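You operate a simulated robot arm through the tools that you are given. There is no shell and no other tool.

You are at the controls of a simulated robot arm. One attempt, no reset.

## Task
Measure cable samples E703 and E502 in the size gauge and bin each by its size.
Fine: a size inside the printed GOOD range goes into TESTED, any other into REWORK; leave the gauge arm up and the other samples where they are.

It is judged by the outcome, as a careful person would: the job done as asked, and still so three seconds after it is handed in. It fails if anything else is knocked over, pushed out of place, dropped, spilled or broken.

## Robot
A 7-joint arm with a two-finger parallel gripper, fixed in place. Base frame: the origin is on the floor under the middle of its stand, x ahead of it, y to its left, z up; the work surface is at about z = 0.78. Readings come in m, rad, newtons and seconds.
It reaches about 1.372 m from its shoulder. Its first joint turns from -2.601 to 2.601 rad. Payload 3.43 kg.
The tool frame sits at the grasp point between the pads (the TCP): z along the fingers, y along the line on which they close. The tips reach 0.03 m beyond it. The gripper opens to 0.094 m. The fingers are 0.028 m wide and 0.01 m thick; the gripper's body (0.05 by 0.096 m) begins 0.055 m behind the TCP.
Orientation is told as [roll, pitch, yaw] about the base's x, y, z axes, in that order, counted from this pose: with the fingers straight down and closing along the base's y, the tool's x points along the base's -x, its y along +y and its z along -z.

## Interface
- The arm moves only by the tool servo_tool. Its argument "deltas" is a list of rows, each a list of 3 entries, a list of its own where there are three numbers: the turn, a rotation vector about the tool's x, y, z in units of 120 degrees (1.0 is 120 degrees), then the shift along the tool's x, y, z in units of 300 mm (1.0 is 300 mm), then the finger opening in m, from 0 to 0.094. In form: [[[ax, ay, az], [tx, ty, tz], claw], ...]. A call has 1 to 20 rows; each row is the pose to reach, as a shift and turn from the pose commanded when the call began, along the tool's axes at that moment. A call with a number of a shift or a turn outside -1 to 1 is refused whole. Rows are played at 5 a second. More than 0.05 m and 0.15 rad between two rows, or a gripper value outside its range, and nothing of the call is played. A pose out of reach is approached as far as the arm can. The call stops where the force on the tool passes 90 N (or 10 N more than at its start, if that is more) or the arm is blocked; 0.2 s more then pass. Each finger travels about 0.045 m/s and halts on what it meets, pressing with about 39 N; the grip force reading is that of the motor and also rises with nothing between the fingers. The clock runs only during rows and for 0.2 s after the last one: add rows that repeat a pose to give the fingers time. The reply holds the time, the measured pose of the TCP, the force on the tool along the base axes, the opening and the grip force, in the units named above and with some noise, with the torque about the TCP (base axes, N m) and any sound that the robot's microphone picked up, and new pictures: "show" is both (left out), scene, wrist or none.
- Cameras (640 x 400 px; columns grow to the right, rows downward): "scene" is fixed at [0.2203, 0.6492, 1.5317]; the picture's right is [-0.08, -1.00, 0.00], its down [-0.84, 0.07, -0.54] and it looks along [0.54, -0.04, -0.84] (base axes); focal length 298 px, centre (320, 200). "wrist" rides on the gripper at [0.076, 0.014, -0.103] in the tool frame; the picture's right is [-0.18, 0.98, 0.00], its down [-0.75, -0.14, -0.64] and it looks along [-0.63, -0.12, 0.77] (tool axes); focal length 243 px, centre (320, 200). There is no depth. A picture from a camera that has moved, and an enlarged one, comes with that camera's place and axes in the base frame and with its lens.
- zoom(camera, box): a new picture of the part [left, top, right, bottom] of that camera's present view, enlarged. The clock stands still meanwhile.
- hand_in(): hands the job in; it is judged then, once.

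Nothing tells you positions but the pictures and the camera data. Unless the task says otherwise, let go and move clear before handing in.

The tools are called after ">>>" as a command line: name --argument value ..., lists and objects as JSON in quotes. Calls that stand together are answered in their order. servo_tool: Moves the arm, as the interface text tells. Its arguments: {"type":"object","properties":{"deltas":{"type":"array"},"show":{"type":"string","enum":["both","scene","wrist","none"]}},"required":["deltas"]} The other tools are called the same way: zoom (camera, box) takes an enlarged picture of a part of a camera's view; hand_in () hands the job in.

At the start:

```text
t: 0.0
position: [0.6422, 0.7512, 1.1345]
tool_rot: [0.0, 0.002, 0.002]
wrist_force: [-0.4, 0.6, 0.0]
moment: [0.0, -0.01, -0.03]
gripper_width: 0.0942
gripper_force: 0.0
```

scene: 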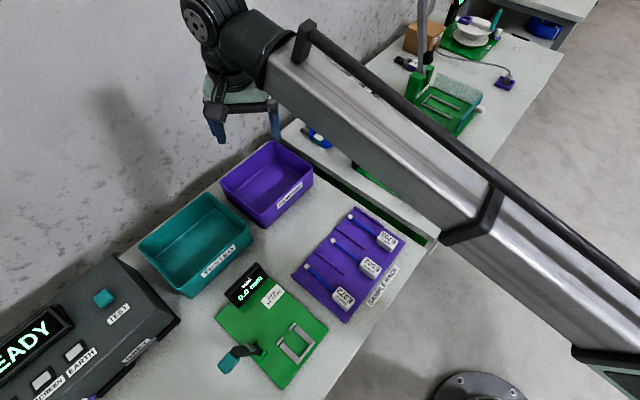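
wrist: 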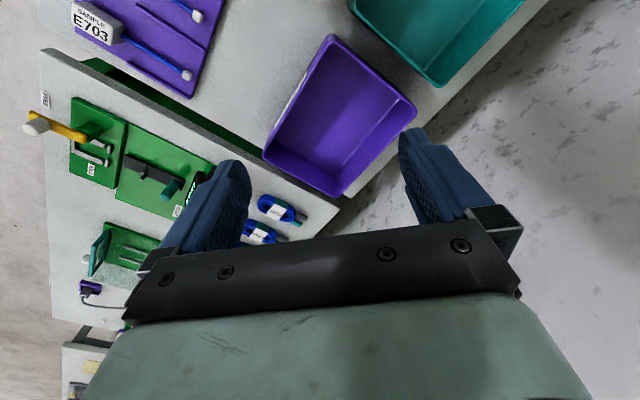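

I see a teal TESTED bin, a purple bin (likely REWORK), a purple sample rack with three samples, and a green gauge with a display. I'll zoom in to read the labels before moving.

>>> zoom --camera "scene" --box '[280, 190, 440, 330]'

>>> zoom --camera "scene" --box '[200, 250, 340, 400]'

>>> zoom --camera "scene" --box '[120, 130, 340, 310]'

>>> zoom --camera "scene" --box '[0, 240, 200, 400]'

>>> zoom --camera "scene" --box '[280, 0, 560, 200]'

```text
2.86 times, centred on (360, 260) of scene
camera zoom: at [0.2203, 0.6492, 1.5317], right [-0.08, -1.0, 0.0], down [-0.84, 0.07, -0.54], along [0.54, -0.04, -0.84], focal length 851 px, centre (206, 29)
```

zoom: 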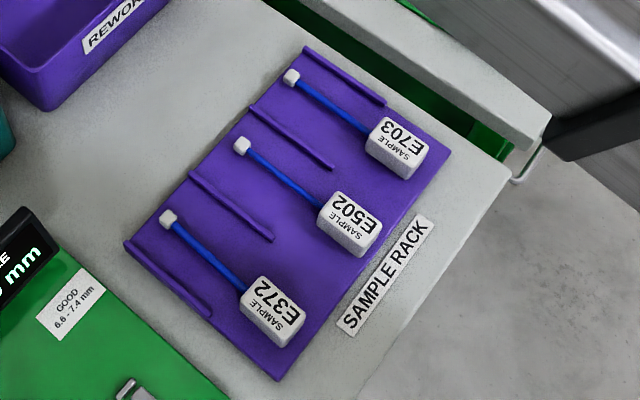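

```text
2.67 times, centred on (270, 325) of scene
camera zoom: at [0.2203, 0.6492, 1.5317], right [-0.08, -1.0, 0.0], down [-0.84, 0.07, -0.54], along [0.54, -0.04, -0.84], focal length 794 px, centre (453, -133)
```

zoom: 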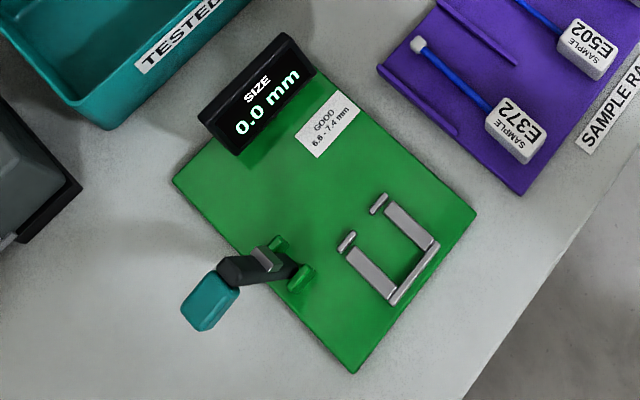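

```text
2.22 times, centred on (230, 220) of scene
camera zoom: at [0.2203, 0.6492, 1.5317], right [-0.08, -1.0, 0.0], down [-0.84, 0.07, -0.54], along [0.54, -0.04, -0.84], focal length 662 px, centre (520, 156)
```

zoom: 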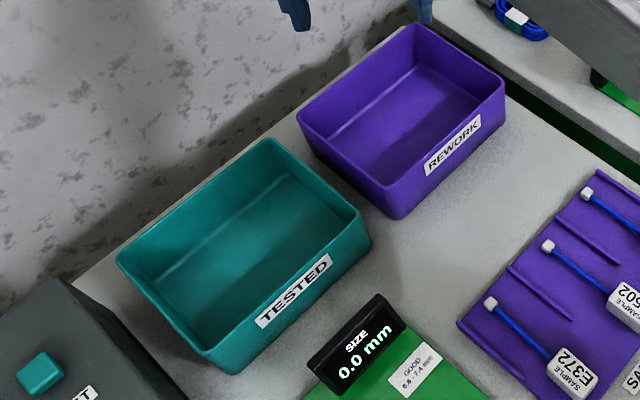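

```text
2.50 times, centred on (100, 320) of scene
camera zoom: at [0.2203, 0.6492, 1.5317], right [-0.08, -1.0, 0.0], down [-0.84, 0.07, -0.54], along [0.54, -0.04, -0.84], focal length 745 px, centre (870, -100)
```

zoom: 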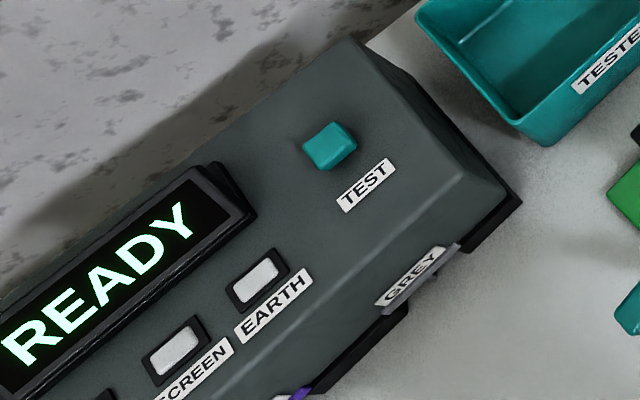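

```text
2.00 times, centred on (420, 100) of scene
camera zoom: at [0.2203, 0.6492, 1.5317], right [-0.08, -1.0, 0.0], down [-0.84, 0.07, -0.54], along [0.54, -0.04, -0.84], focal length 596 px, centre (120, 400)
```

zoom: 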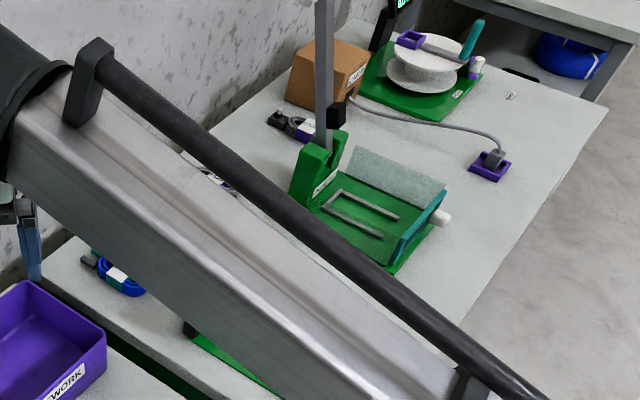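

The sample rack has E703 (far lane), E502 (middle) and E372 (near). The gauge has a U-shaped nest, with its arm up on the left side. I'll turn the tool 45° to line up with the bench and move above the rack to look closer.

>>> servo_tool --deltas '[[[0, 0, -0.03125], [0.0756, -0.0781, 0.0152], 0.094], [[0, 0, -0.0625], [0.1512, -0.1562, 0.0303], 0.094], [[0, 0, -0.09375], [0.2268, -0.2343, 0.0455], 0.094], [[0, 0, -0.125], [0.3023, -0.3123, 0.0607], 0.094], [[0, 0, -0.15625], [0.3779, -0.3904, 0.0758], 0.094], [[0, 0, -0.1875], [0.4535, -0.4685, 0.091], 0.094], [[0, 0, -0.21875], [0.5291, -0.5466, 0.1062], 0.094], [[0, 0, -0.25], [0.6047, -0.6247, 0.1213], 0.094], [[0, 0, -0.28125], [0.6803, -0.7028, 0.1365], 0.094], [[0, 0, -0.3125], [0.7558, -0.7808, 0.1517], 0.094], [[0, 0, -0.34375], [0.8314, -0.8589, 0.1668], 0.094], [[0, 0, -0.375], [0.907, -0.937, 0.182], 0.094], [[0, 0, -0.375], [0.907, -0.937, 0.182], 0.094]]'

```text
t: 2.8
position: [0.3722, 0.4723, 1.0735]
tool_rot: [0.001, -0.012, 0.783]
wrist_force: [-4.6, 31.5, -40.2]
moment: [-1.51, -3.21, -2.3]
gripper_width: 0.094
gripper_force: 0.0
out of reach, approached as far as the arm can: row 12, 13
camera wrist: at [0.3062, 0.4278, 1.1742], right [-0.56, 0.83, 0.0], down [0.63, 0.43, 0.65], along [0.54, 0.37, -0.76], focal length 243 px, centre (320, 200)
```

scene: 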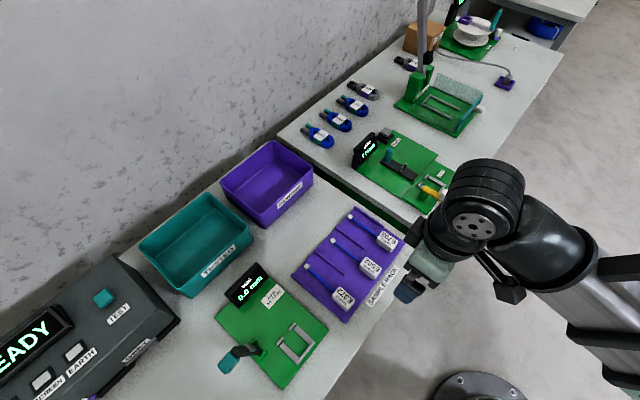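
wrist: 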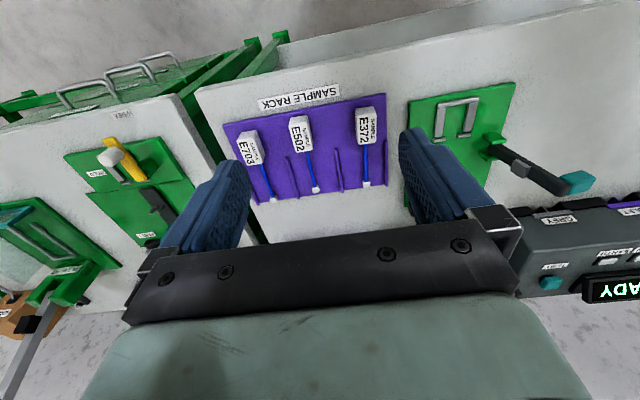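

The wrist view now shows all three samples clearly, but this pose is at the limit of the arm's reach and there is some load on the wrist. I'll back off toward the rack and check that the load goes away.

>>> servo_tool --deltas '[[[0, 0, 0], [-0.1, 0, 0], 0.094], [[0, 0, 0], [-0.2, 0, 0], 0.094], [[0, 0, 0], [-0.2, 0, 0], 0.094]]'

>>> zoom --camera "wrist" --box '[200, 60, 420, 220]'

>>> zoom --camera "wrist" --box '[390, 60, 630, 220]'

```text
t: 3.6
position: [0.4147, 0.5143, 1.0725]
tool_rot: [0.0, 0.001, 0.787]
wrist_force: [-0.1, -0.3, -0.7]
moment: [0.01, 0.0, 0.04]
gripper_width: 0.0938
gripper_force: 0.0
camera wrist: at [0.3494, 0.4699, 1.1747], right [-0.57, 0.82, 0.0], down [0.63, 0.43, 0.64], along [0.53, 0.36, -0.77], focal length 243 px, centre (320, 200)
```

scene: 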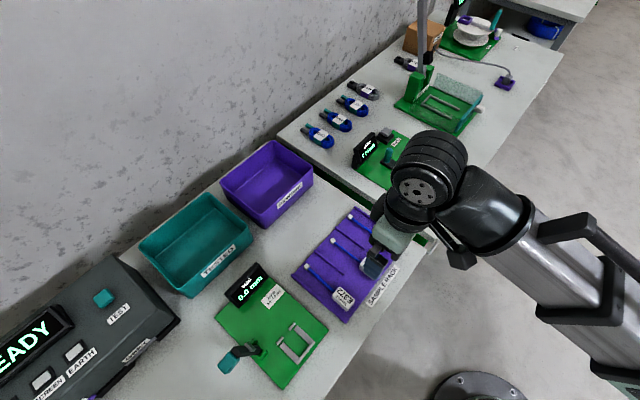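
wrist: 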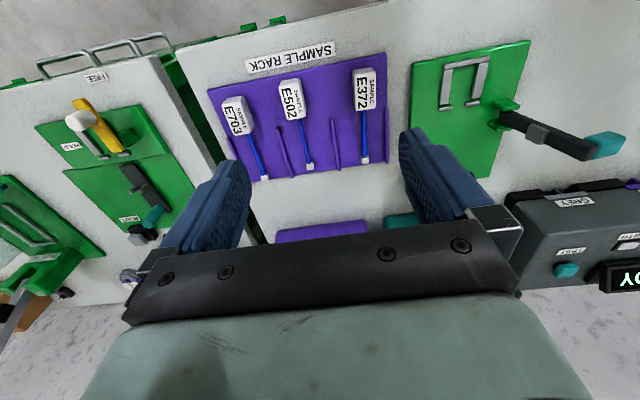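

```text
2.50 times, centred on (310, 140) of wrist
camera zoom: at [0.3494, 0.4699, 1.1747], right [-0.57, 0.82, 0.0], down [0.63, 0.43, 0.64], along [0.53, 0.36, -0.77], focal length 606 px, centre (345, 350)
```

zoom: 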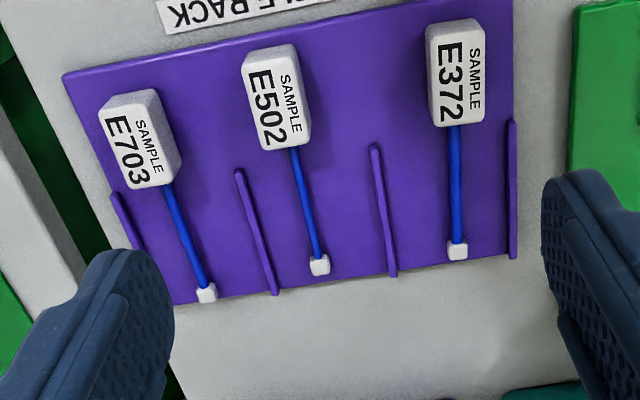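

```text
2.50 times, centred on (510, 140) of wrist
camera zoom: at [0.3494, 0.4699, 1.1747], right [-0.57, 0.82, 0.0], down [0.63, 0.43, 0.64], along [0.53, 0.36, -0.77], focal length 606 px, centre (-155, 350)
```

zoom: 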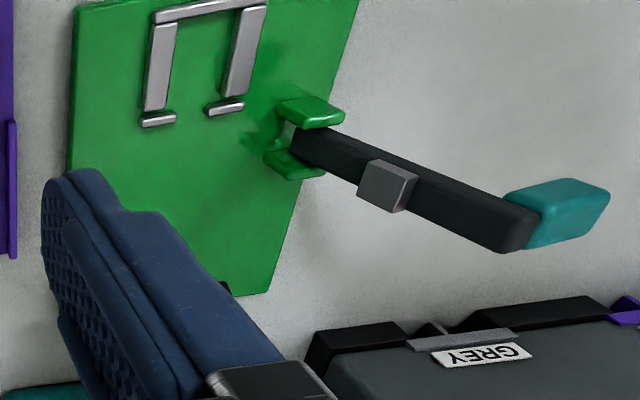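

The load is gone. The gauge arm hinges beside the nest, leaning away with its teal handle near (0.275, 0.81, 0.92). The tags are blocks about 30 x 48 mm. Next I'll move over E703, near (0.54, 0.447).

>>> servo_tool --deltas '[[[0, 0, 0], [-0.0227, -0.0755, 0.0667], 0.094], [[0, 0, 0], [-0.0453, -0.151, 0.1333], 0.094], [[0, 0, 0], [-0.068, -0.2265, 0.2], 0.094], [[0, 0, 0], [-0.0907, -0.302, 0.2667], 0.094], [[0, 0, 0], [-0.1133, -0.3775, 0.3333], 0.094], [[0, 0, 0], [-0.136, -0.453, 0.4], 0.094], [[0, 0, 0], [-0.136, -0.453, 0.4], 0.094]]'

>>> zoom --camera "wrist" --box '[240, 40, 400, 180]'

```text
t: 5.2
position: [0.5392, 0.4481, 0.9525]
tool_rot: [0.001, -0.001, 0.786]
wrist_force: [0.5, 0.1, -0.9]
moment: [-0.01, 0.03, -0.01]
gripper_width: 0.0938
gripper_force: 0.1
camera wrist: at [0.4741, 0.4033, 1.055], right [-0.57, 0.82, 0.0], down [0.63, 0.43, 0.64], along [0.53, 0.36, -0.77], focal length 243 px, centre (320, 200)
```

scene: 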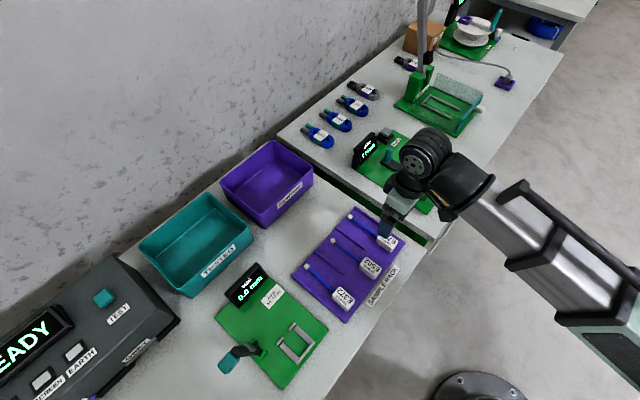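
wrist: 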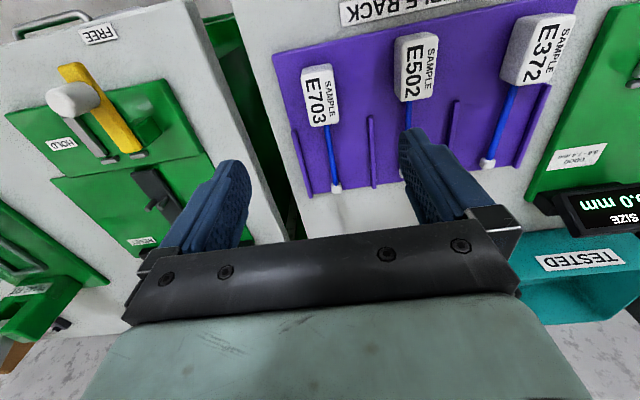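

```text
2.86 times, centred on (320, 110) of wrist
camera zoom: at [0.4741, 0.4033, 1.055], right [-0.57, 0.82, 0.0], down [0.63, 0.43, 0.64], along [0.53, 0.36, -0.77], focal length 693 px, centre (320, 457)
```

zoom: 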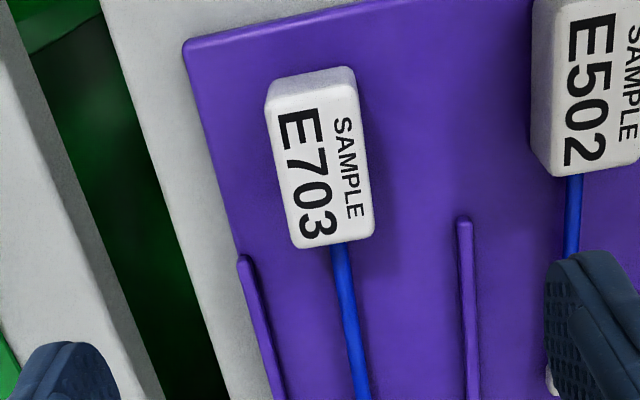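

E703 sits almost exactly under the gripper axis. Before picking it up, I'll move over to the gauge nest with the gripper empty to see how big the pocket is and how high its rails are.

>>> servo_tool --deltas '[[[0, 0, 0], [-0.0066, 0.125, -0.0333], 0.06], [[0, 0, 0], [-0.0132, 0.25, -0.0667], 0.06], [[0, 0, 0], [-0.02, 0.375, -0.1], 0.06], [[0, 0, 0], [-0.0265, 0.5, -0.1], 0.06], [[0, 0, 0], [-0.033, 0.625, -0.1], 0.06], [[0, 0, 0], [-0.04, 0.75, -0.1], 0.06], [[0, 0, 0], [-0.0466, 0.875, -0.1], 0.06], [[0, 0, 0], [-0.053, 1.0, -0.1], 0.06], [[0, 0, 0], [-0.053, 1.0, -0.1], 0.06]]'

>>> zoom --camera "wrist" --box '[240, 20, 440, 160]'

>>> zoom --camera "scene" --box '[200, 250, 340, 400]'

```text
t: 7.2
position: [0.3379, 0.6715, 0.9824]
tool_rot: [0.0, -0.002, 0.786]
wrist_force: [-0.4, -0.1, -0.3]
moment: [-0.05, 0.0, -0.01]
gripper_width: 0.0599
gripper_force: 0.0
camera wrist: at [0.2722, 0.6272, 1.0853], right [-0.56, 0.83, 0.0], down [0.63, 0.43, 0.64], along [0.53, 0.36, -0.77], focal length 243 px, centre (320, 200)
```

scene: 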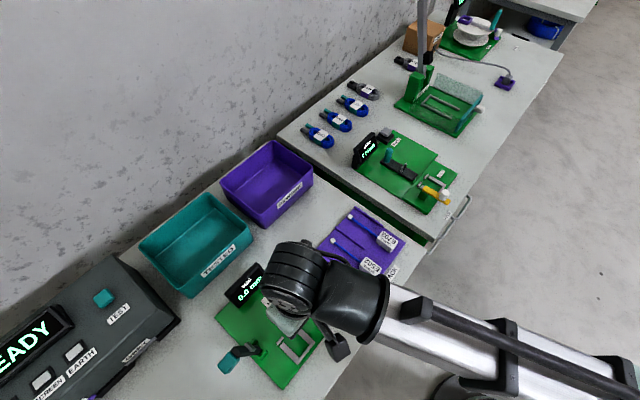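
wrist: 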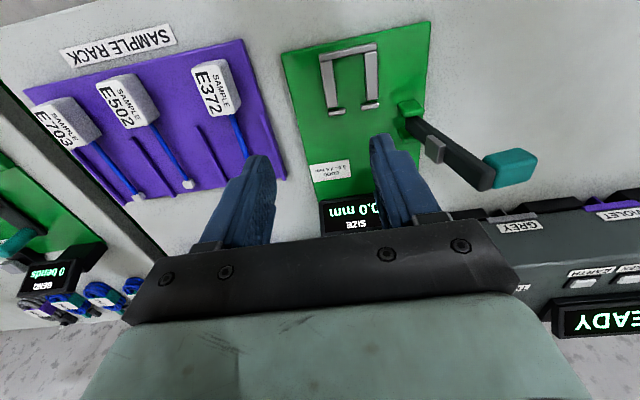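

```text
2.86 times, centred on (340, 90) of wrist
camera zoom: at [0.2722, 0.6272, 1.0853], right [-0.56, 0.83, 0.0], down [0.63, 0.43, 0.64], along [0.53, 0.36, -0.77], focal length 693 px, centre (263, 514)
```

zoom: 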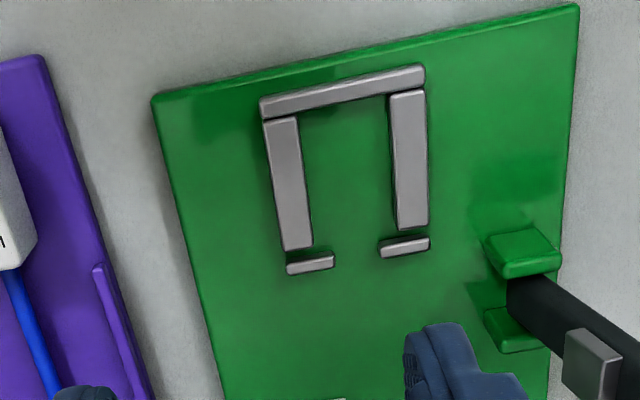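

```text
2.67 times, centred on (270, 325) of scene
camera zoom: at [0.2203, 0.6492, 1.5317], right [-0.08, -1.0, 0.0], down [-0.84, 0.07, -0.54], along [0.54, -0.04, -0.84], focal length 794 px, centre (453, -133)
```

zoom: 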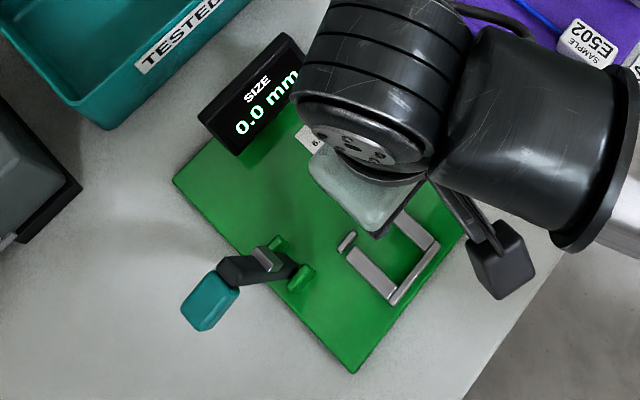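

The pocket is about 34 mm wide and 55 mm long, centred near (0.314, 0.6955), with low rails, and the tags are about 30 x 48 mm. I'll go back over E703 and descend partway to check alignment and height.

>>> servo_tool --deltas '[[[0, 0, 0], [0.007, -0.125, 0.0], 0.06], [[0, 0, 0], [0.014, -0.25, 0.0], 0.06], [[0, 0, 0], [0.021, -0.375, 0.0], 0.06], [[0, 0, 0], [0.028, -0.5, 0.0], 0.06], [[0, 0, 0], [0.035, -0.625, 0.0], 0.06], [[0, 0, 0], [0.042, -0.75, 0.05], 0.06], [[0, 0, 0], [0.049, -0.875, 0.1], 0.06], [[0, 0, 0], [0.056, -1.0, 0.2], 0.06], [[0, 0, 0], [0.056, -1.0, 0.308], 0.06], [[0, 0, 0], [0.056, -1.0, 0.308], 0.06]]'

>>> zoom --camera "wrist" --box '[220, 60, 420, 200]'

>>> zoom --camera "scene" --box '[330, 180, 450, 280]'

```text
t: 9.4
position: [0.5388, 0.4474, 0.8902]
tool_rot: [0.0, 0.0, 0.784]
wrist_force: [-0.6, -0.3, 0.8]
moment: [-0.02, 0.02, 0.02]
gripper_width: 0.0603
gripper_force: 0.0
camera wrist: at [0.4739, 0.4032, 0.9932], right [-0.57, 0.82, 0.0], down [0.63, 0.43, 0.64], along [0.53, 0.36, -0.77], focal length 243 px, centre (320, 200)
```

scene: 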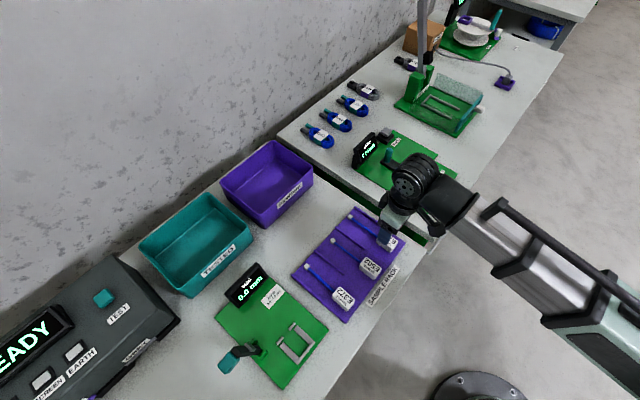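
wrist: 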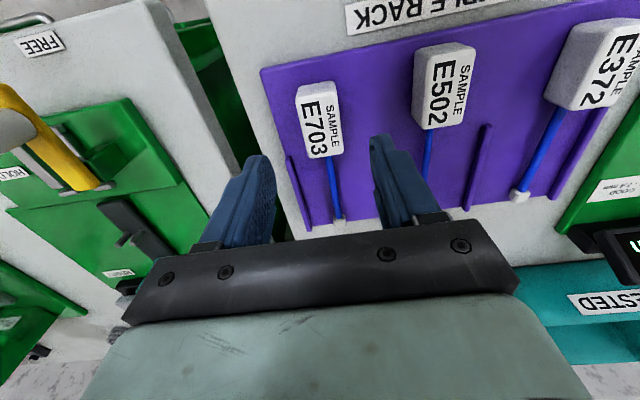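

```text
2.86 times, centred on (320, 130) of wrist
camera zoom: at [0.4739, 0.4032, 0.9932], right [-0.57, 0.82, 0.0], down [0.63, 0.43, 0.64], along [0.53, 0.36, -0.77], focal length 693 px, centre (320, 400)
```

zoom: 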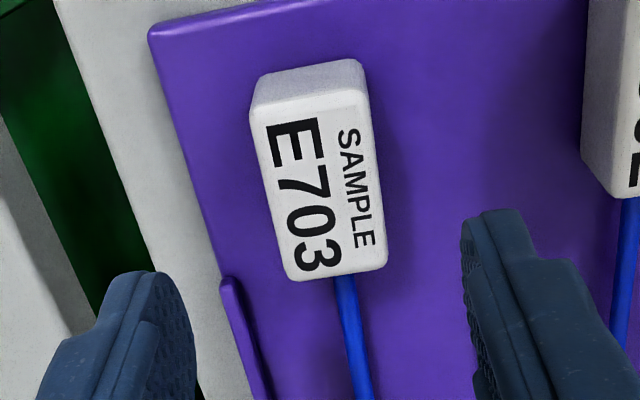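

```text
4.00 times, centred on (390, 230) of scene
camera zoom: at [0.2203, 0.6492, 1.5317], right [-0.08, -1.0, 0.0], down [-0.84, 0.07, -0.54], along [0.54, -0.04, -0.84], focal length 1192 px, centre (40, 80)
```

zoom: 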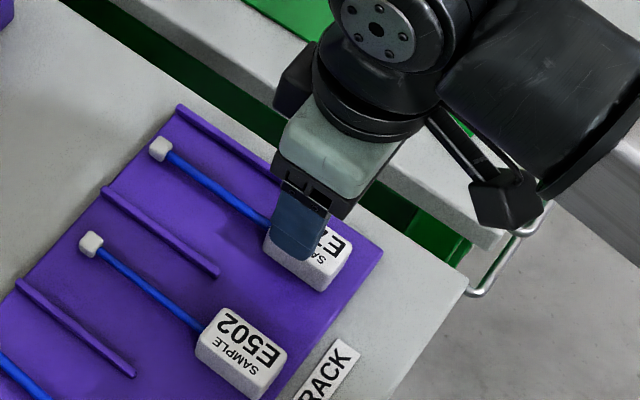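

The tag top is at z ≈ 0.808 and about 24 mm tall, centred under the tool. I'll descend so the pads cover the upper 10 mm or so, then close.

>>> servo_tool --deltas '[[[0, 0, 0], [0, 0, 0.07], 0.06], [[0, 0, 0], [0, 0, 0.14], 0.06], [[0, 0, 0], [0, 0, 0.207], 0.06], [[0, 0, 0], [0, 0, 0.207], 0.06], [[0, 0, 0], [0, 0, 0.207], 0.04], [[0, 0, 0], [0, 0, 0.207], 0.02], [[0, 0, 0], [0, 0, 0.207], 0.02], [[0, 0, 0], [0, 0, 0.207], 0.02]]'

>>> zoom --camera "wrist" --box '[220, 60, 420, 200]'

```text
t: 11.2
position: [0.5382, 0.4471, 0.8287]
tool_rot: [0.001, 0.0, 0.784]
wrist_force: [0.5, -0.7, 0.6]
moment: [-0.02, -0.01, 0.02]
gripper_width: 0.0291
gripper_force: 39.2
camera wrist: at [0.4733, 0.4029, 0.9308], right [-0.57, 0.82, 0.0], down [0.63, 0.43, 0.64], along [0.53, 0.36, -0.77], focal length 243 px, centre (320, 200)
```

scene: 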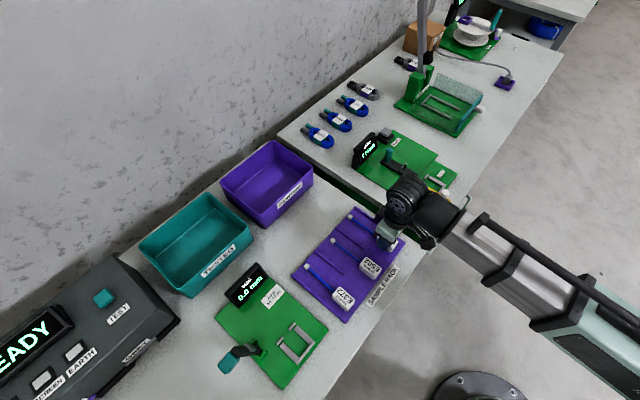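
wrist: 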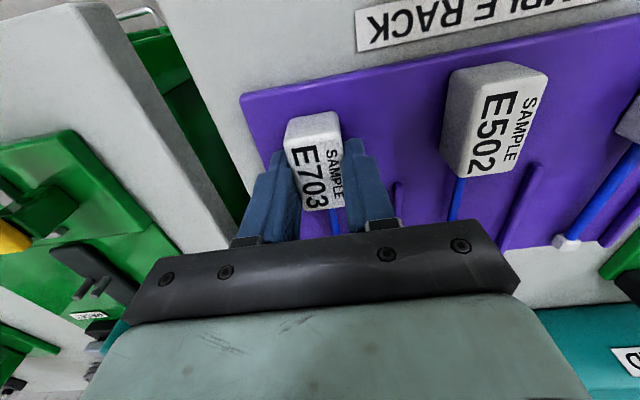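

```text
2.86 times, centred on (320, 130) of wrist
camera zoom: at [0.4733, 0.4029, 0.9308], right [-0.57, 0.82, 0.0], down [0.63, 0.43, 0.64], along [0.53, 0.36, -0.77], focal length 693 px, centre (320, 400)
```

zoom: 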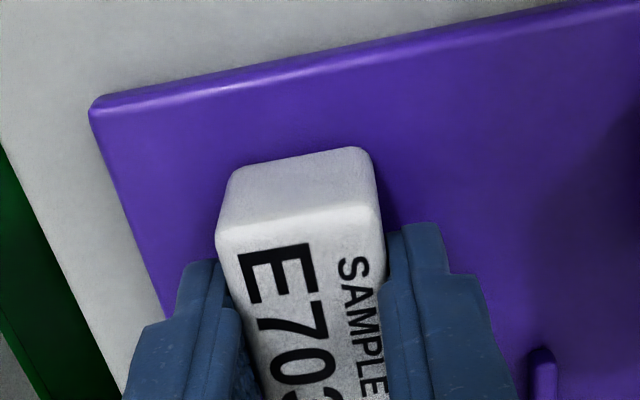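

Gripped at 29 mm with the expected force. I'll lift straight up and check that the sample hangs cleanly.

>>> servo_tool --deltas '[[[0, 0, 0], [0, 0, -0.1], 0.02], [[0, 0, 0], [0, 0, -0.2], 0.02], [[0, 0, 0], [0, 0, -0.3], 0.02], [[0, 0, 0], [0, 0, -0.4], 0.02], [[0, 0, 0], [0, 0, -0.4], 0.02]]'

>>> zoom --camera "wrist" --box '[240, 80, 420, 220]'

>>> zoom --camera "scene" --box '[330, 180, 450, 280]'

```text
t: 12.4
position: [0.5379, 0.447, 0.948]
tool_rot: [0.0, -0.001, 0.785]
wrist_force: [-0.3, -1.5, -0.4]
moment: [0.0, -0.01, 0.0]
gripper_width: 0.029
gripper_force: 39.5
camera wrist: at [0.4725, 0.4021, 1.0508], right [-0.57, 0.82, 0.0], down [0.63, 0.43, 0.64], along [0.53, 0.36, -0.77], focal length 243 px, centre (320, 200)
```

scene: 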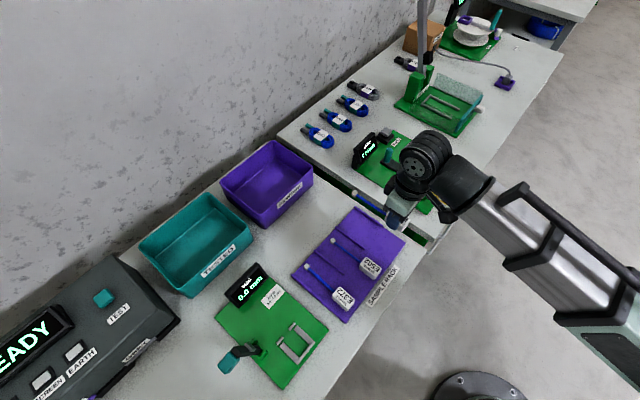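
wrist: 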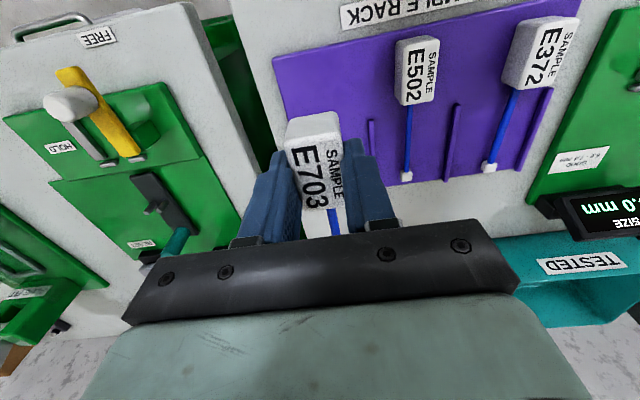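

```text
2.86 times, centred on (330, 150) of wrist
camera zoom: at [0.4725, 0.4021, 1.0508], right [-0.57, 0.82, 0.0], down [0.63, 0.43, 0.64], along [0.53, 0.36, -0.77], focal length 693 px, centre (291, 343)
```

zoom: 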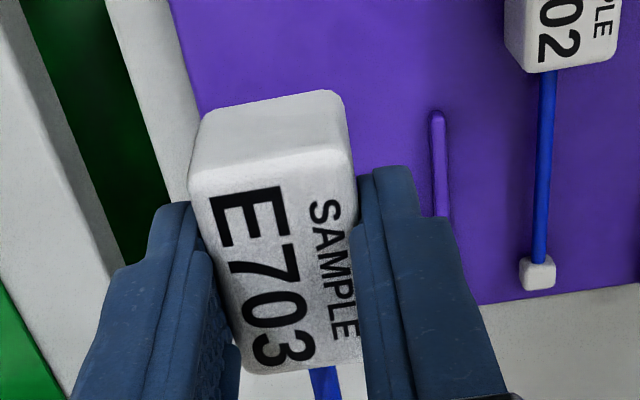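

```text
4.00 times, centred on (390, 230) of scene
camera zoom: at [0.2203, 0.6492, 1.5317], right [-0.08, -1.0, 0.0], down [-0.84, 0.07, -0.54], along [0.54, -0.04, -0.84], focal length 1192 px, centre (40, 80)
```

zoom: 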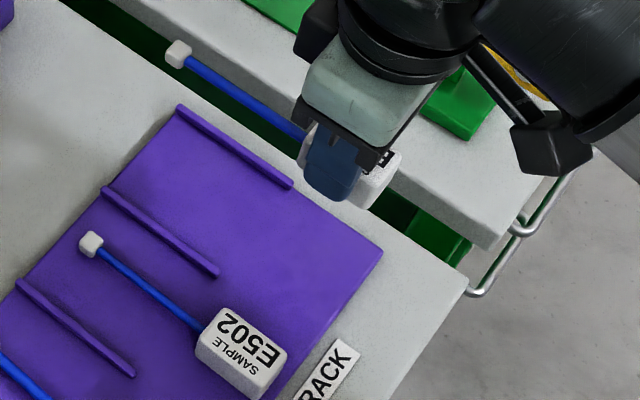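

E703 is held level and rigid. I'll carry it at this height over to the nest and re-check before lowering.

>>> servo_tool --deltas '[[[0, 0, 0], [-0.0055, 0.125, 0], 0.02], [[0, 0, 0], [-0.011, 0.25, 0], 0.02], [[0, 0, 0], [-0.0165, 0.375, 0], 0.02], [[0, 0, 0], [-0.022, 0.5, 0], 0.02], [[0, 0, 0], [-0.0275, 0.625, 0], 0.02], [[0, 0, 0], [-0.033, 0.75, 0], 0.02], [[0, 0, 0], [-0.0385, 0.875, 0], 0.02], [[0, 0, 0], [-0.0435, 1.0, 0], 0.02], [[0, 0, 0], [-0.0435, 1.0, 0], 0.02]]' --show "none"

>>> servo_tool --deltas '[[[0, 0, 0], [-0.0025, 0.0565, 0.02], 0.02], [[0, 0, 0], [-0.005, 0.113, 0.08], 0.02], [[0, 0, 0], [-0.005, 0.113, 0.16], 0.02], [[0, 0, 0], [-0.005, 0.113, 0.16], 0.02]]'

>>> zoom --camera "wrist" --box '[240, 40, 440, 180]'

>>> zoom --camera "scene" --box '[200, 250, 340, 400]'

```text
t: 14.4
position: [0.3344, 0.6677, 0.9482]
tool_rot: [0.001, 0.0, 0.785]
wrist_force: [0.1, 0.6, -1.0]
moment: [0.0, -0.01, -0.01]
gripper_width: 0.029
gripper_force: 39.7
```

```text
t: 15.4
position: [0.3112, 0.6924, 0.8996]
tool_rot: [0.0, 0.002, 0.785]
wrist_force: [-0.9, 0.2, -1.1]
moment: [-0.01, 0.02, -0.01]
gripper_width: 0.0291
gripper_force: 39.0
camera wrist: at [0.2475, 0.6484, 1.0024], right [-0.57, 0.82, 0.0], down [0.63, 0.43, 0.64], along [0.53, 0.36, -0.77], focal length 243 px, centre (320, 200)
```

scene: 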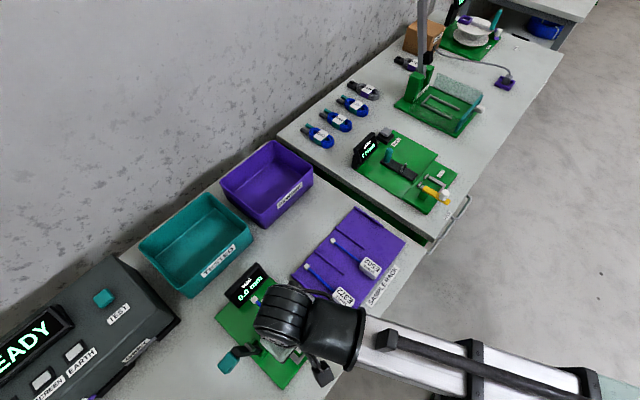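
wrist: 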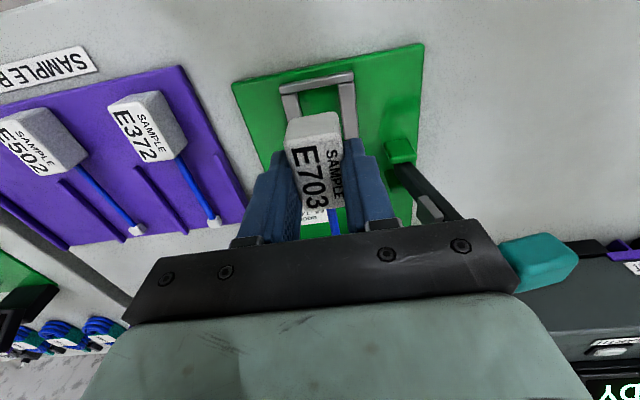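

```text
2.86 times, centred on (340, 110) of wrist
camera zoom: at [0.2475, 0.6484, 1.0024], right [-0.57, 0.82, 0.0], down [0.63, 0.43, 0.64], along [0.53, 0.36, -0.77], focal length 693 px, centre (263, 457)
```

zoom: 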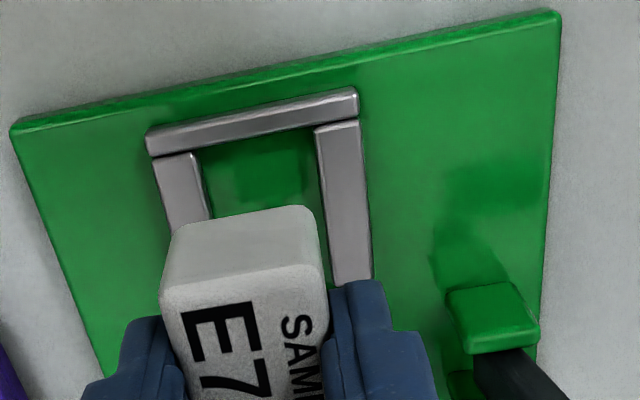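

```text
2.67 times, centred on (270, 325) of scene
camera zoom: at [0.2203, 0.6492, 1.5317], right [-0.08, -1.0, 0.0], down [-0.84, 0.07, -0.54], along [0.54, -0.04, -0.84], focal length 794 px, centre (453, -133)
```

zoom: 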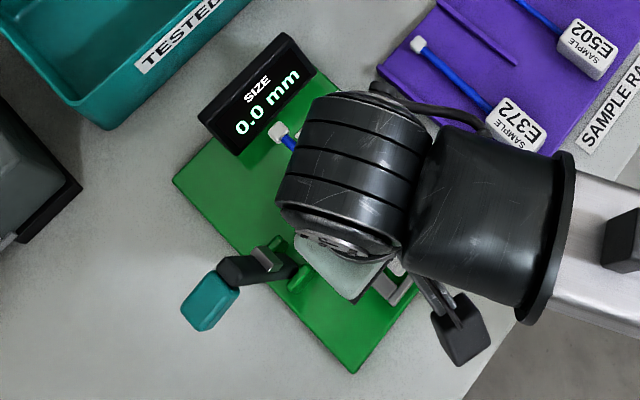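

The pocket's measured centre (v ≈ -0.2698) matches the tool's v, so I only need to shift about 2 mm toward the display. I'll lower to just above the nest and check the forces.

>>> servo_tool --deltas '[[[0, 0, 0], [-0.0077, 0, 0.05], 0.02], [[0, 0, 0], [-0.0077, 0, 0.1], 0.02], [[0, 0, 0], [-0.0077, 0, 0.15], 0.02], [[0, 0, 0], [-0.0077, 0, 0.185], 0.02], [[0, 0, 0], [-0.0077, 0, 0.185], 0.02]]'

>>> zoom --camera "wrist" --box '[240, 60, 440, 200]'

>>> zoom --camera "scene" --box '[200, 250, 340, 400]'

```text
t: 16.6
position: [0.3137, 0.6944, 0.8454]
tool_rot: [0.0, -0.001, 0.785]
wrist_force: [-0.5, 0.0, -0.8]
moment: [-0.02, 0.0, 0.02]
gripper_width: 0.029
gripper_force: 38.8
camera wrist: at [0.2489, 0.651, 0.9471], right [-0.57, 0.82, 0.0], down [0.63, 0.43, 0.64], along [0.53, 0.36, -0.77], focal length 243 px, centre (320, 200)
```

scene: 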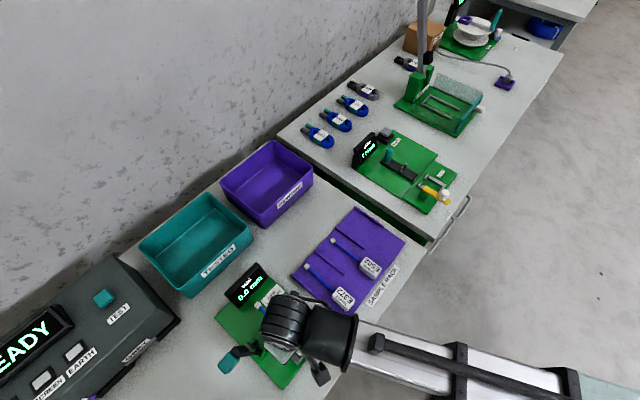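
wrist: 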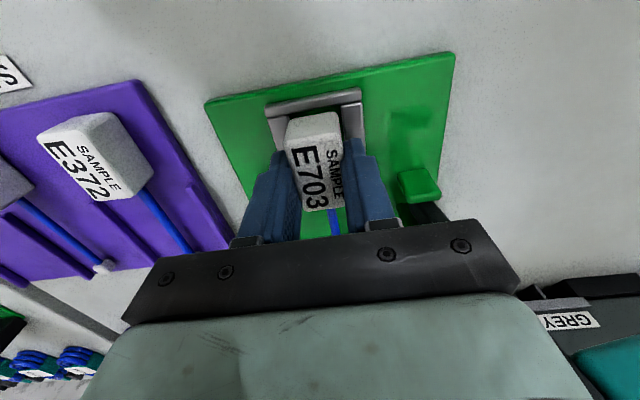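

```text
2.86 times, centred on (340, 130) of wrist
camera zoom: at [0.2489, 0.651, 0.9471], right [-0.57, 0.82, 0.0], down [0.63, 0.43, 0.64], along [0.53, 0.36, -0.77], focal length 693 px, centre (263, 400)
```

zoom: 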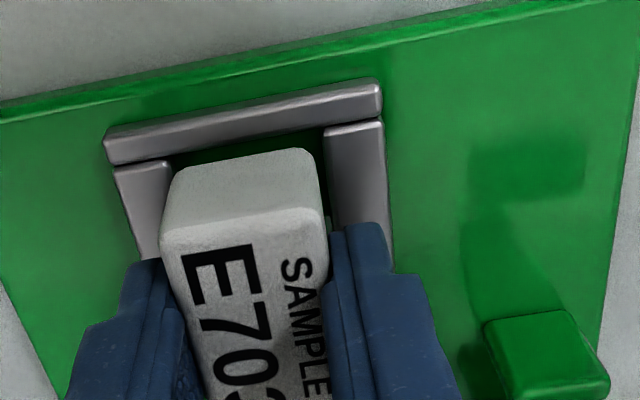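

```text
2.67 times, centred on (270, 325) of scene
camera zoom: at [0.2203, 0.6492, 1.5317], right [-0.08, -1.0, 0.0], down [-0.84, 0.07, -0.54], along [0.54, -0.04, -0.84], focal length 794 px, centre (453, -133)
```

zoom: 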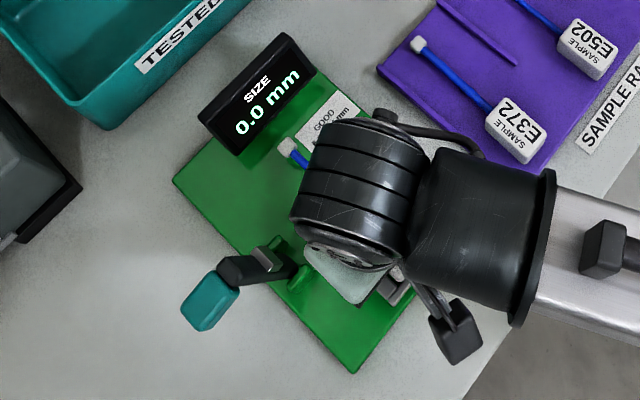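

The tag lines up with the pocket; the left gap looks slightly smaller, so I'll nudge 0.7 mm in tool +y and lower in small steps while watching the force.

>>> servo_tool --deltas '[[[0, 0, 0], [0, 0.0025, 0.0], 0.02], [[0, 0, 0], [0, 0.0025, 0.01], 0.02], [[0, 0, 0], [0, 0.0025, 0.02], 0.02], [[0, 0, 0], [0, 0.0025, 0.03], 0.02], [[0, 0, 0], [0, 0.0025, 0.03], 0.02]]'

>>> zoom --camera "wrist" --box '[240, 60, 440, 200]'

```text
t: 17.8
position: [0.3139, 0.6961, 0.8385]
tool_rot: [0.002, -0.001, 0.784]
wrist_force: [1.9, 4.0, 30.7]
moment: [-0.46, 0.52, -0.03]
gripper_width: 0.0292
gripper_force: 39.3
camera wrist: at [0.2483, 0.6511, 0.9392], right [-0.57, 0.82, 0.0], down [0.63, 0.43, 0.64], along [0.53, 0.36, -0.77], focal length 243 px, centre (320, 200)
```

scene: 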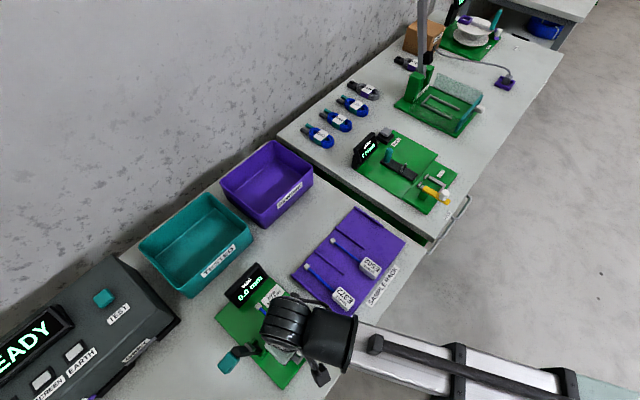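
wrist: 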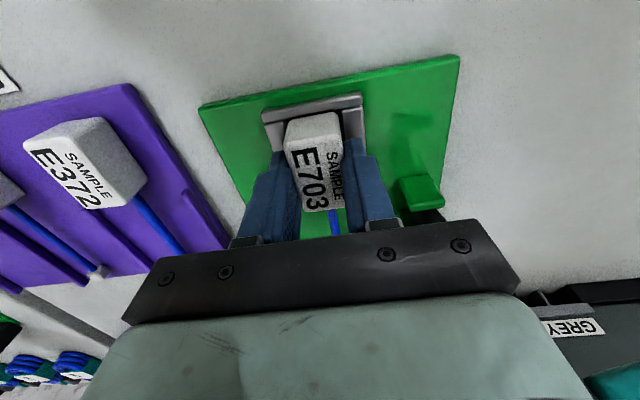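

```text
2.86 times, centred on (340, 130) of wrist
camera zoom: at [0.2483, 0.6511, 0.9392], right [-0.57, 0.82, 0.0], down [0.63, 0.43, 0.64], along [0.53, 0.36, -0.77], focal length 693 px, centre (263, 400)
```

zoom: 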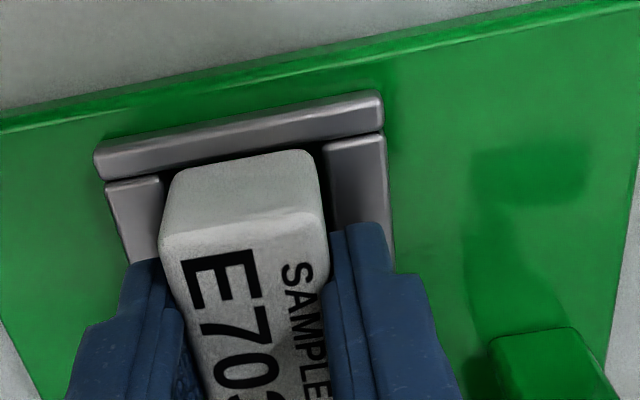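

There is about 31 N of upward contact, centred near the tag's end-bar side, with the tool at z=0.8385. It could be seated on the plate or resting on the end bar's edge. I'll zoom in before moving again.

>>> zoom --camera "wrist" --box '[260, 80, 380, 160]'

>>> zoom --camera "wrist" --box '[270, 160, 390, 240]'

>>> zoom --camera "scene" --box '[230, 280, 340, 380]'

```text
5.00 times, centred on (320, 120) of wrist
camera zoom: at [0.2483, 0.6511, 0.9392], right [-0.57, 0.82, 0.0], down [0.63, 0.43, 0.64], along [0.53, 0.36, -0.77], focal length 1213 px, centre (320, 600)
```

zoom: 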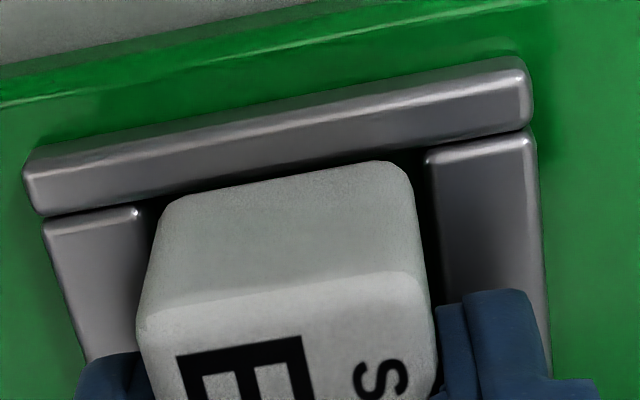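

```text
5.00 times, centred on (330, 200) of wrist
camera zoom: at [0.2483, 0.6511, 0.9392], right [-0.57, 0.82, 0.0], down [0.63, 0.43, 0.64], along [0.53, 0.36, -0.77], focal length 1213 px, centre (270, 200)
```

zoom: 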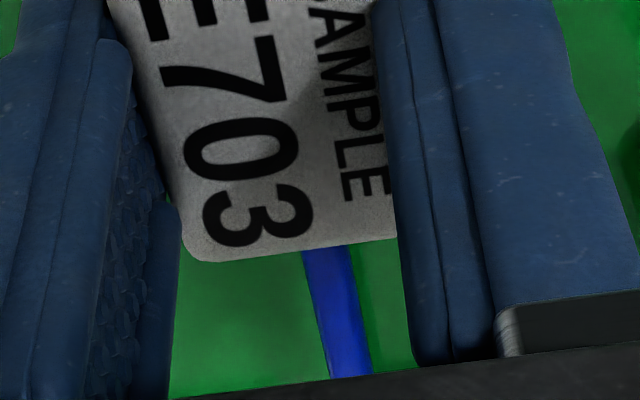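

```text
4.00 times, centred on (285, 330) of scene
camera zoom: at [0.2203, 0.6492, 1.5317], right [-0.08, -1.0, 0.0], down [-0.84, 0.07, -0.54], along [0.54, -0.04, -0.84], focal length 1192 px, centre (460, -320)
```

zoom: 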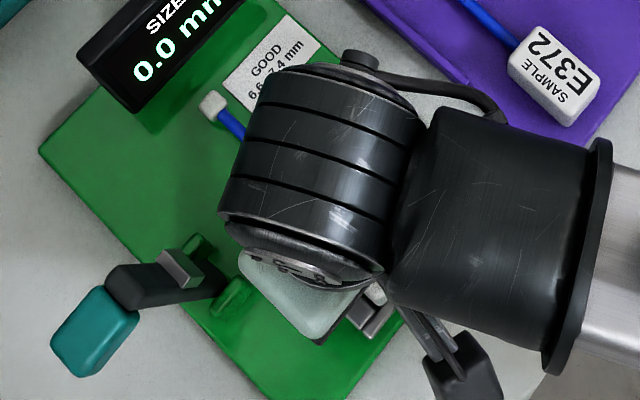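

The contact is at the tag's end-bar edge, so it may be riding on the bar. I'll lift a few mm, shift 2 mm toward the posts, and lower again to see if it goes deeper.

>>> servo_tool --deltas '[[[0, 0, 0], [0, 0, -0.01], 0.02], [[0, 0, 0], [0, 0, -0.02], 0.02], [[0, 0, 0], [-0.007, 0, -0.02], 0.02], [[0, 0, 0], [-0.007, 0, -0.02], 0.02]]' --show "none"

>>> servo_tool --deltas '[[[0, 0, 0], [0, 0, 0.005], 0.02], [[0, 0, 0], [0, 0, 0.01], 0.02], [[0, 0, 0], [0, 0, 0.015], 0.02], [[0, 0, 0], [0, 0, 0.015], 0.02]]' --show "wrist"

>>> zoom --camera "wrist" --box '[260, 80, 380, 160]'

```text
t: 18.8
position: [0.3156, 0.6976, 0.8427]
tool_rot: [0.002, 0.0, 0.786]
wrist_force: [-0.1, -0.1, -0.5]
moment: [-0.03, 0.01, 0.03]
gripper_width: 0.0291
gripper_force: 39.2
```

```text
t: 19.8
position: [0.3146, 0.6973, 0.8379]
tool_rot: [0.0, 0.0, 0.785]
wrist_force: [0.7, 0.1, -1.6]
moment: [0.01, -0.01, -0.01]
gripper_width: 0.0292
gripper_force: 38.1
camera wrist: at [0.25, 0.6525, 0.9396], right [-0.57, 0.82, 0.0], down [0.63, 0.43, 0.64], along [0.53, 0.36, -0.77], focal length 243 px, centre (320, 200)
```

wrist: 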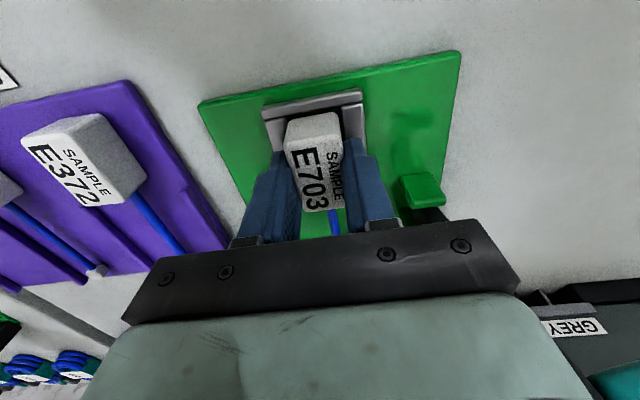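

```text
5.00 times, centred on (320, 120) of wrist
camera zoom: at [0.25, 0.6525, 0.9396], right [-0.57, 0.82, 0.0], down [0.63, 0.43, 0.64], along [0.53, 0.36, -0.77], focal length 1213 px, centre (320, 600)
```

zoom: 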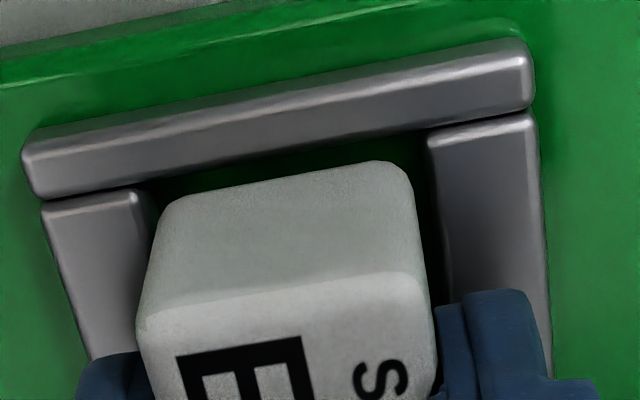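

There's no contact now at the same height, so it had been resting on the bar. I'll continue lowering gently.

>>> servo_tool --deltas '[[[0, 0, 0], [0, 0, 0.005], 0.02], [[0, 0, 0], [0, 0, 0.01], 0.02], [[0, 0, 0], [0, 0, 0.0133], 0.02], [[0, 0, 0], [0, 0, 0.0133], 0.02]]' --show "none"

>>> zoom --camera "wrist" --box '[260, 80, 380, 160]'

```text
t: 20.8
position: [0.3147, 0.6967, 0.8335]
tool_rot: [-0.001, 0.001, 0.785]
wrist_force: [0.4, -0.3, -1.4]
moment: [-0.01, 0.02, 0.01]
gripper_width: 0.0291
gripper_force: 39.0
```

```text
5.00 times, centred on (320, 120) of wrist
camera zoom: at [0.2501, 0.6524, 0.9358], right [-0.57, 0.82, 0.0], down [0.63, 0.43, 0.64], along [0.53, 0.36, -0.77], focal length 1213 px, centre (320, 600)
```

zoom: 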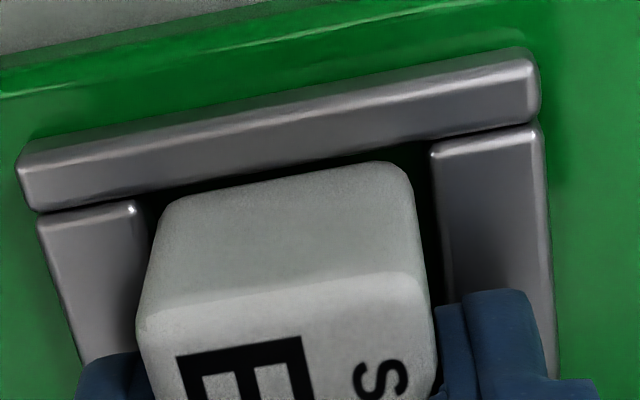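

Still no contact at z=0.8335, so it's going into the pocket. I'll keep lowering in small steps.

>>> servo_tool --deltas '[[[0, 0, 0], [0, 0, 0.003], 0.02], [[0, 0, 0], [0, 0, 0.0067], 0.02], [[0, 0, 0], [0, 0, 0.01], 0.02], [[0, 0, 0], [0, 0, 0.01], 0.02]]' --show "none"

>>> zoom --camera "wrist" --box '[260, 80, 380, 160]'

```text
t: 21.8
position: [0.3152, 0.6976, 0.8313]
tool_rot: [0.001, 0.0, 0.785]
wrist_force: [0.6, 0.6, -1.7]
moment: [-0.01, 0.01, 0.03]
gripper_width: 0.0289
gripper_force: 39.3
```

```text
5.00 times, centred on (320, 120) of wrist
camera zoom: at [0.2498, 0.6525, 0.933], right [-0.57, 0.82, 0.0], down [0.63, 0.43, 0.64], along [0.53, 0.36, -0.77], focal length 1213 px, centre (320, 600)
```

zoom: 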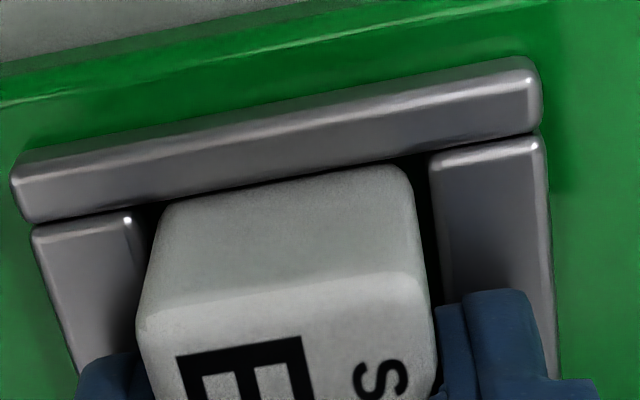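

>>> servo_tool --deltas '[[[0, 0, 0], [0, 0, 0.003], 0.02], [[0, 0, 0], [0, 0, 0.0067], 0.02], [[0, 0, 0], [0, 0, 0.01], 0.02], [[0, 0, 0], [0, 0, 0.01], 0.02]]' --show "none"

>>> zoom --camera "wrist" --box '[260, 80, 380, 160]'

```text
t: 22.8
position: [0.3157, 0.6969, 0.8297]
tool_rot: [-0.001, -0.005, 0.785]
wrist_force: [3.5, 2.6, 46.7]
moment: [-0.43, -0.01, 0.1]
gripper_width: 0.0289
gripper_force: 38.9
```

```text
5.00 times, centred on (320, 120) of wrist
camera zoom: at [0.2497, 0.6521, 0.9319], right [-0.57, 0.82, 0.0], down [0.63, 0.43, 0.64], along [0.53, 0.37, -0.76], focal length 1213 px, centre (320, 600)
```

zoom: 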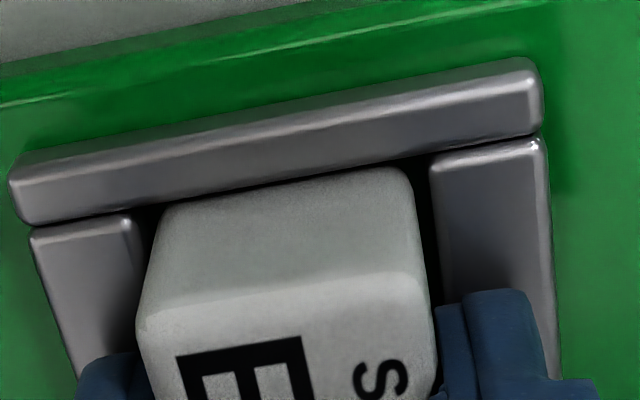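

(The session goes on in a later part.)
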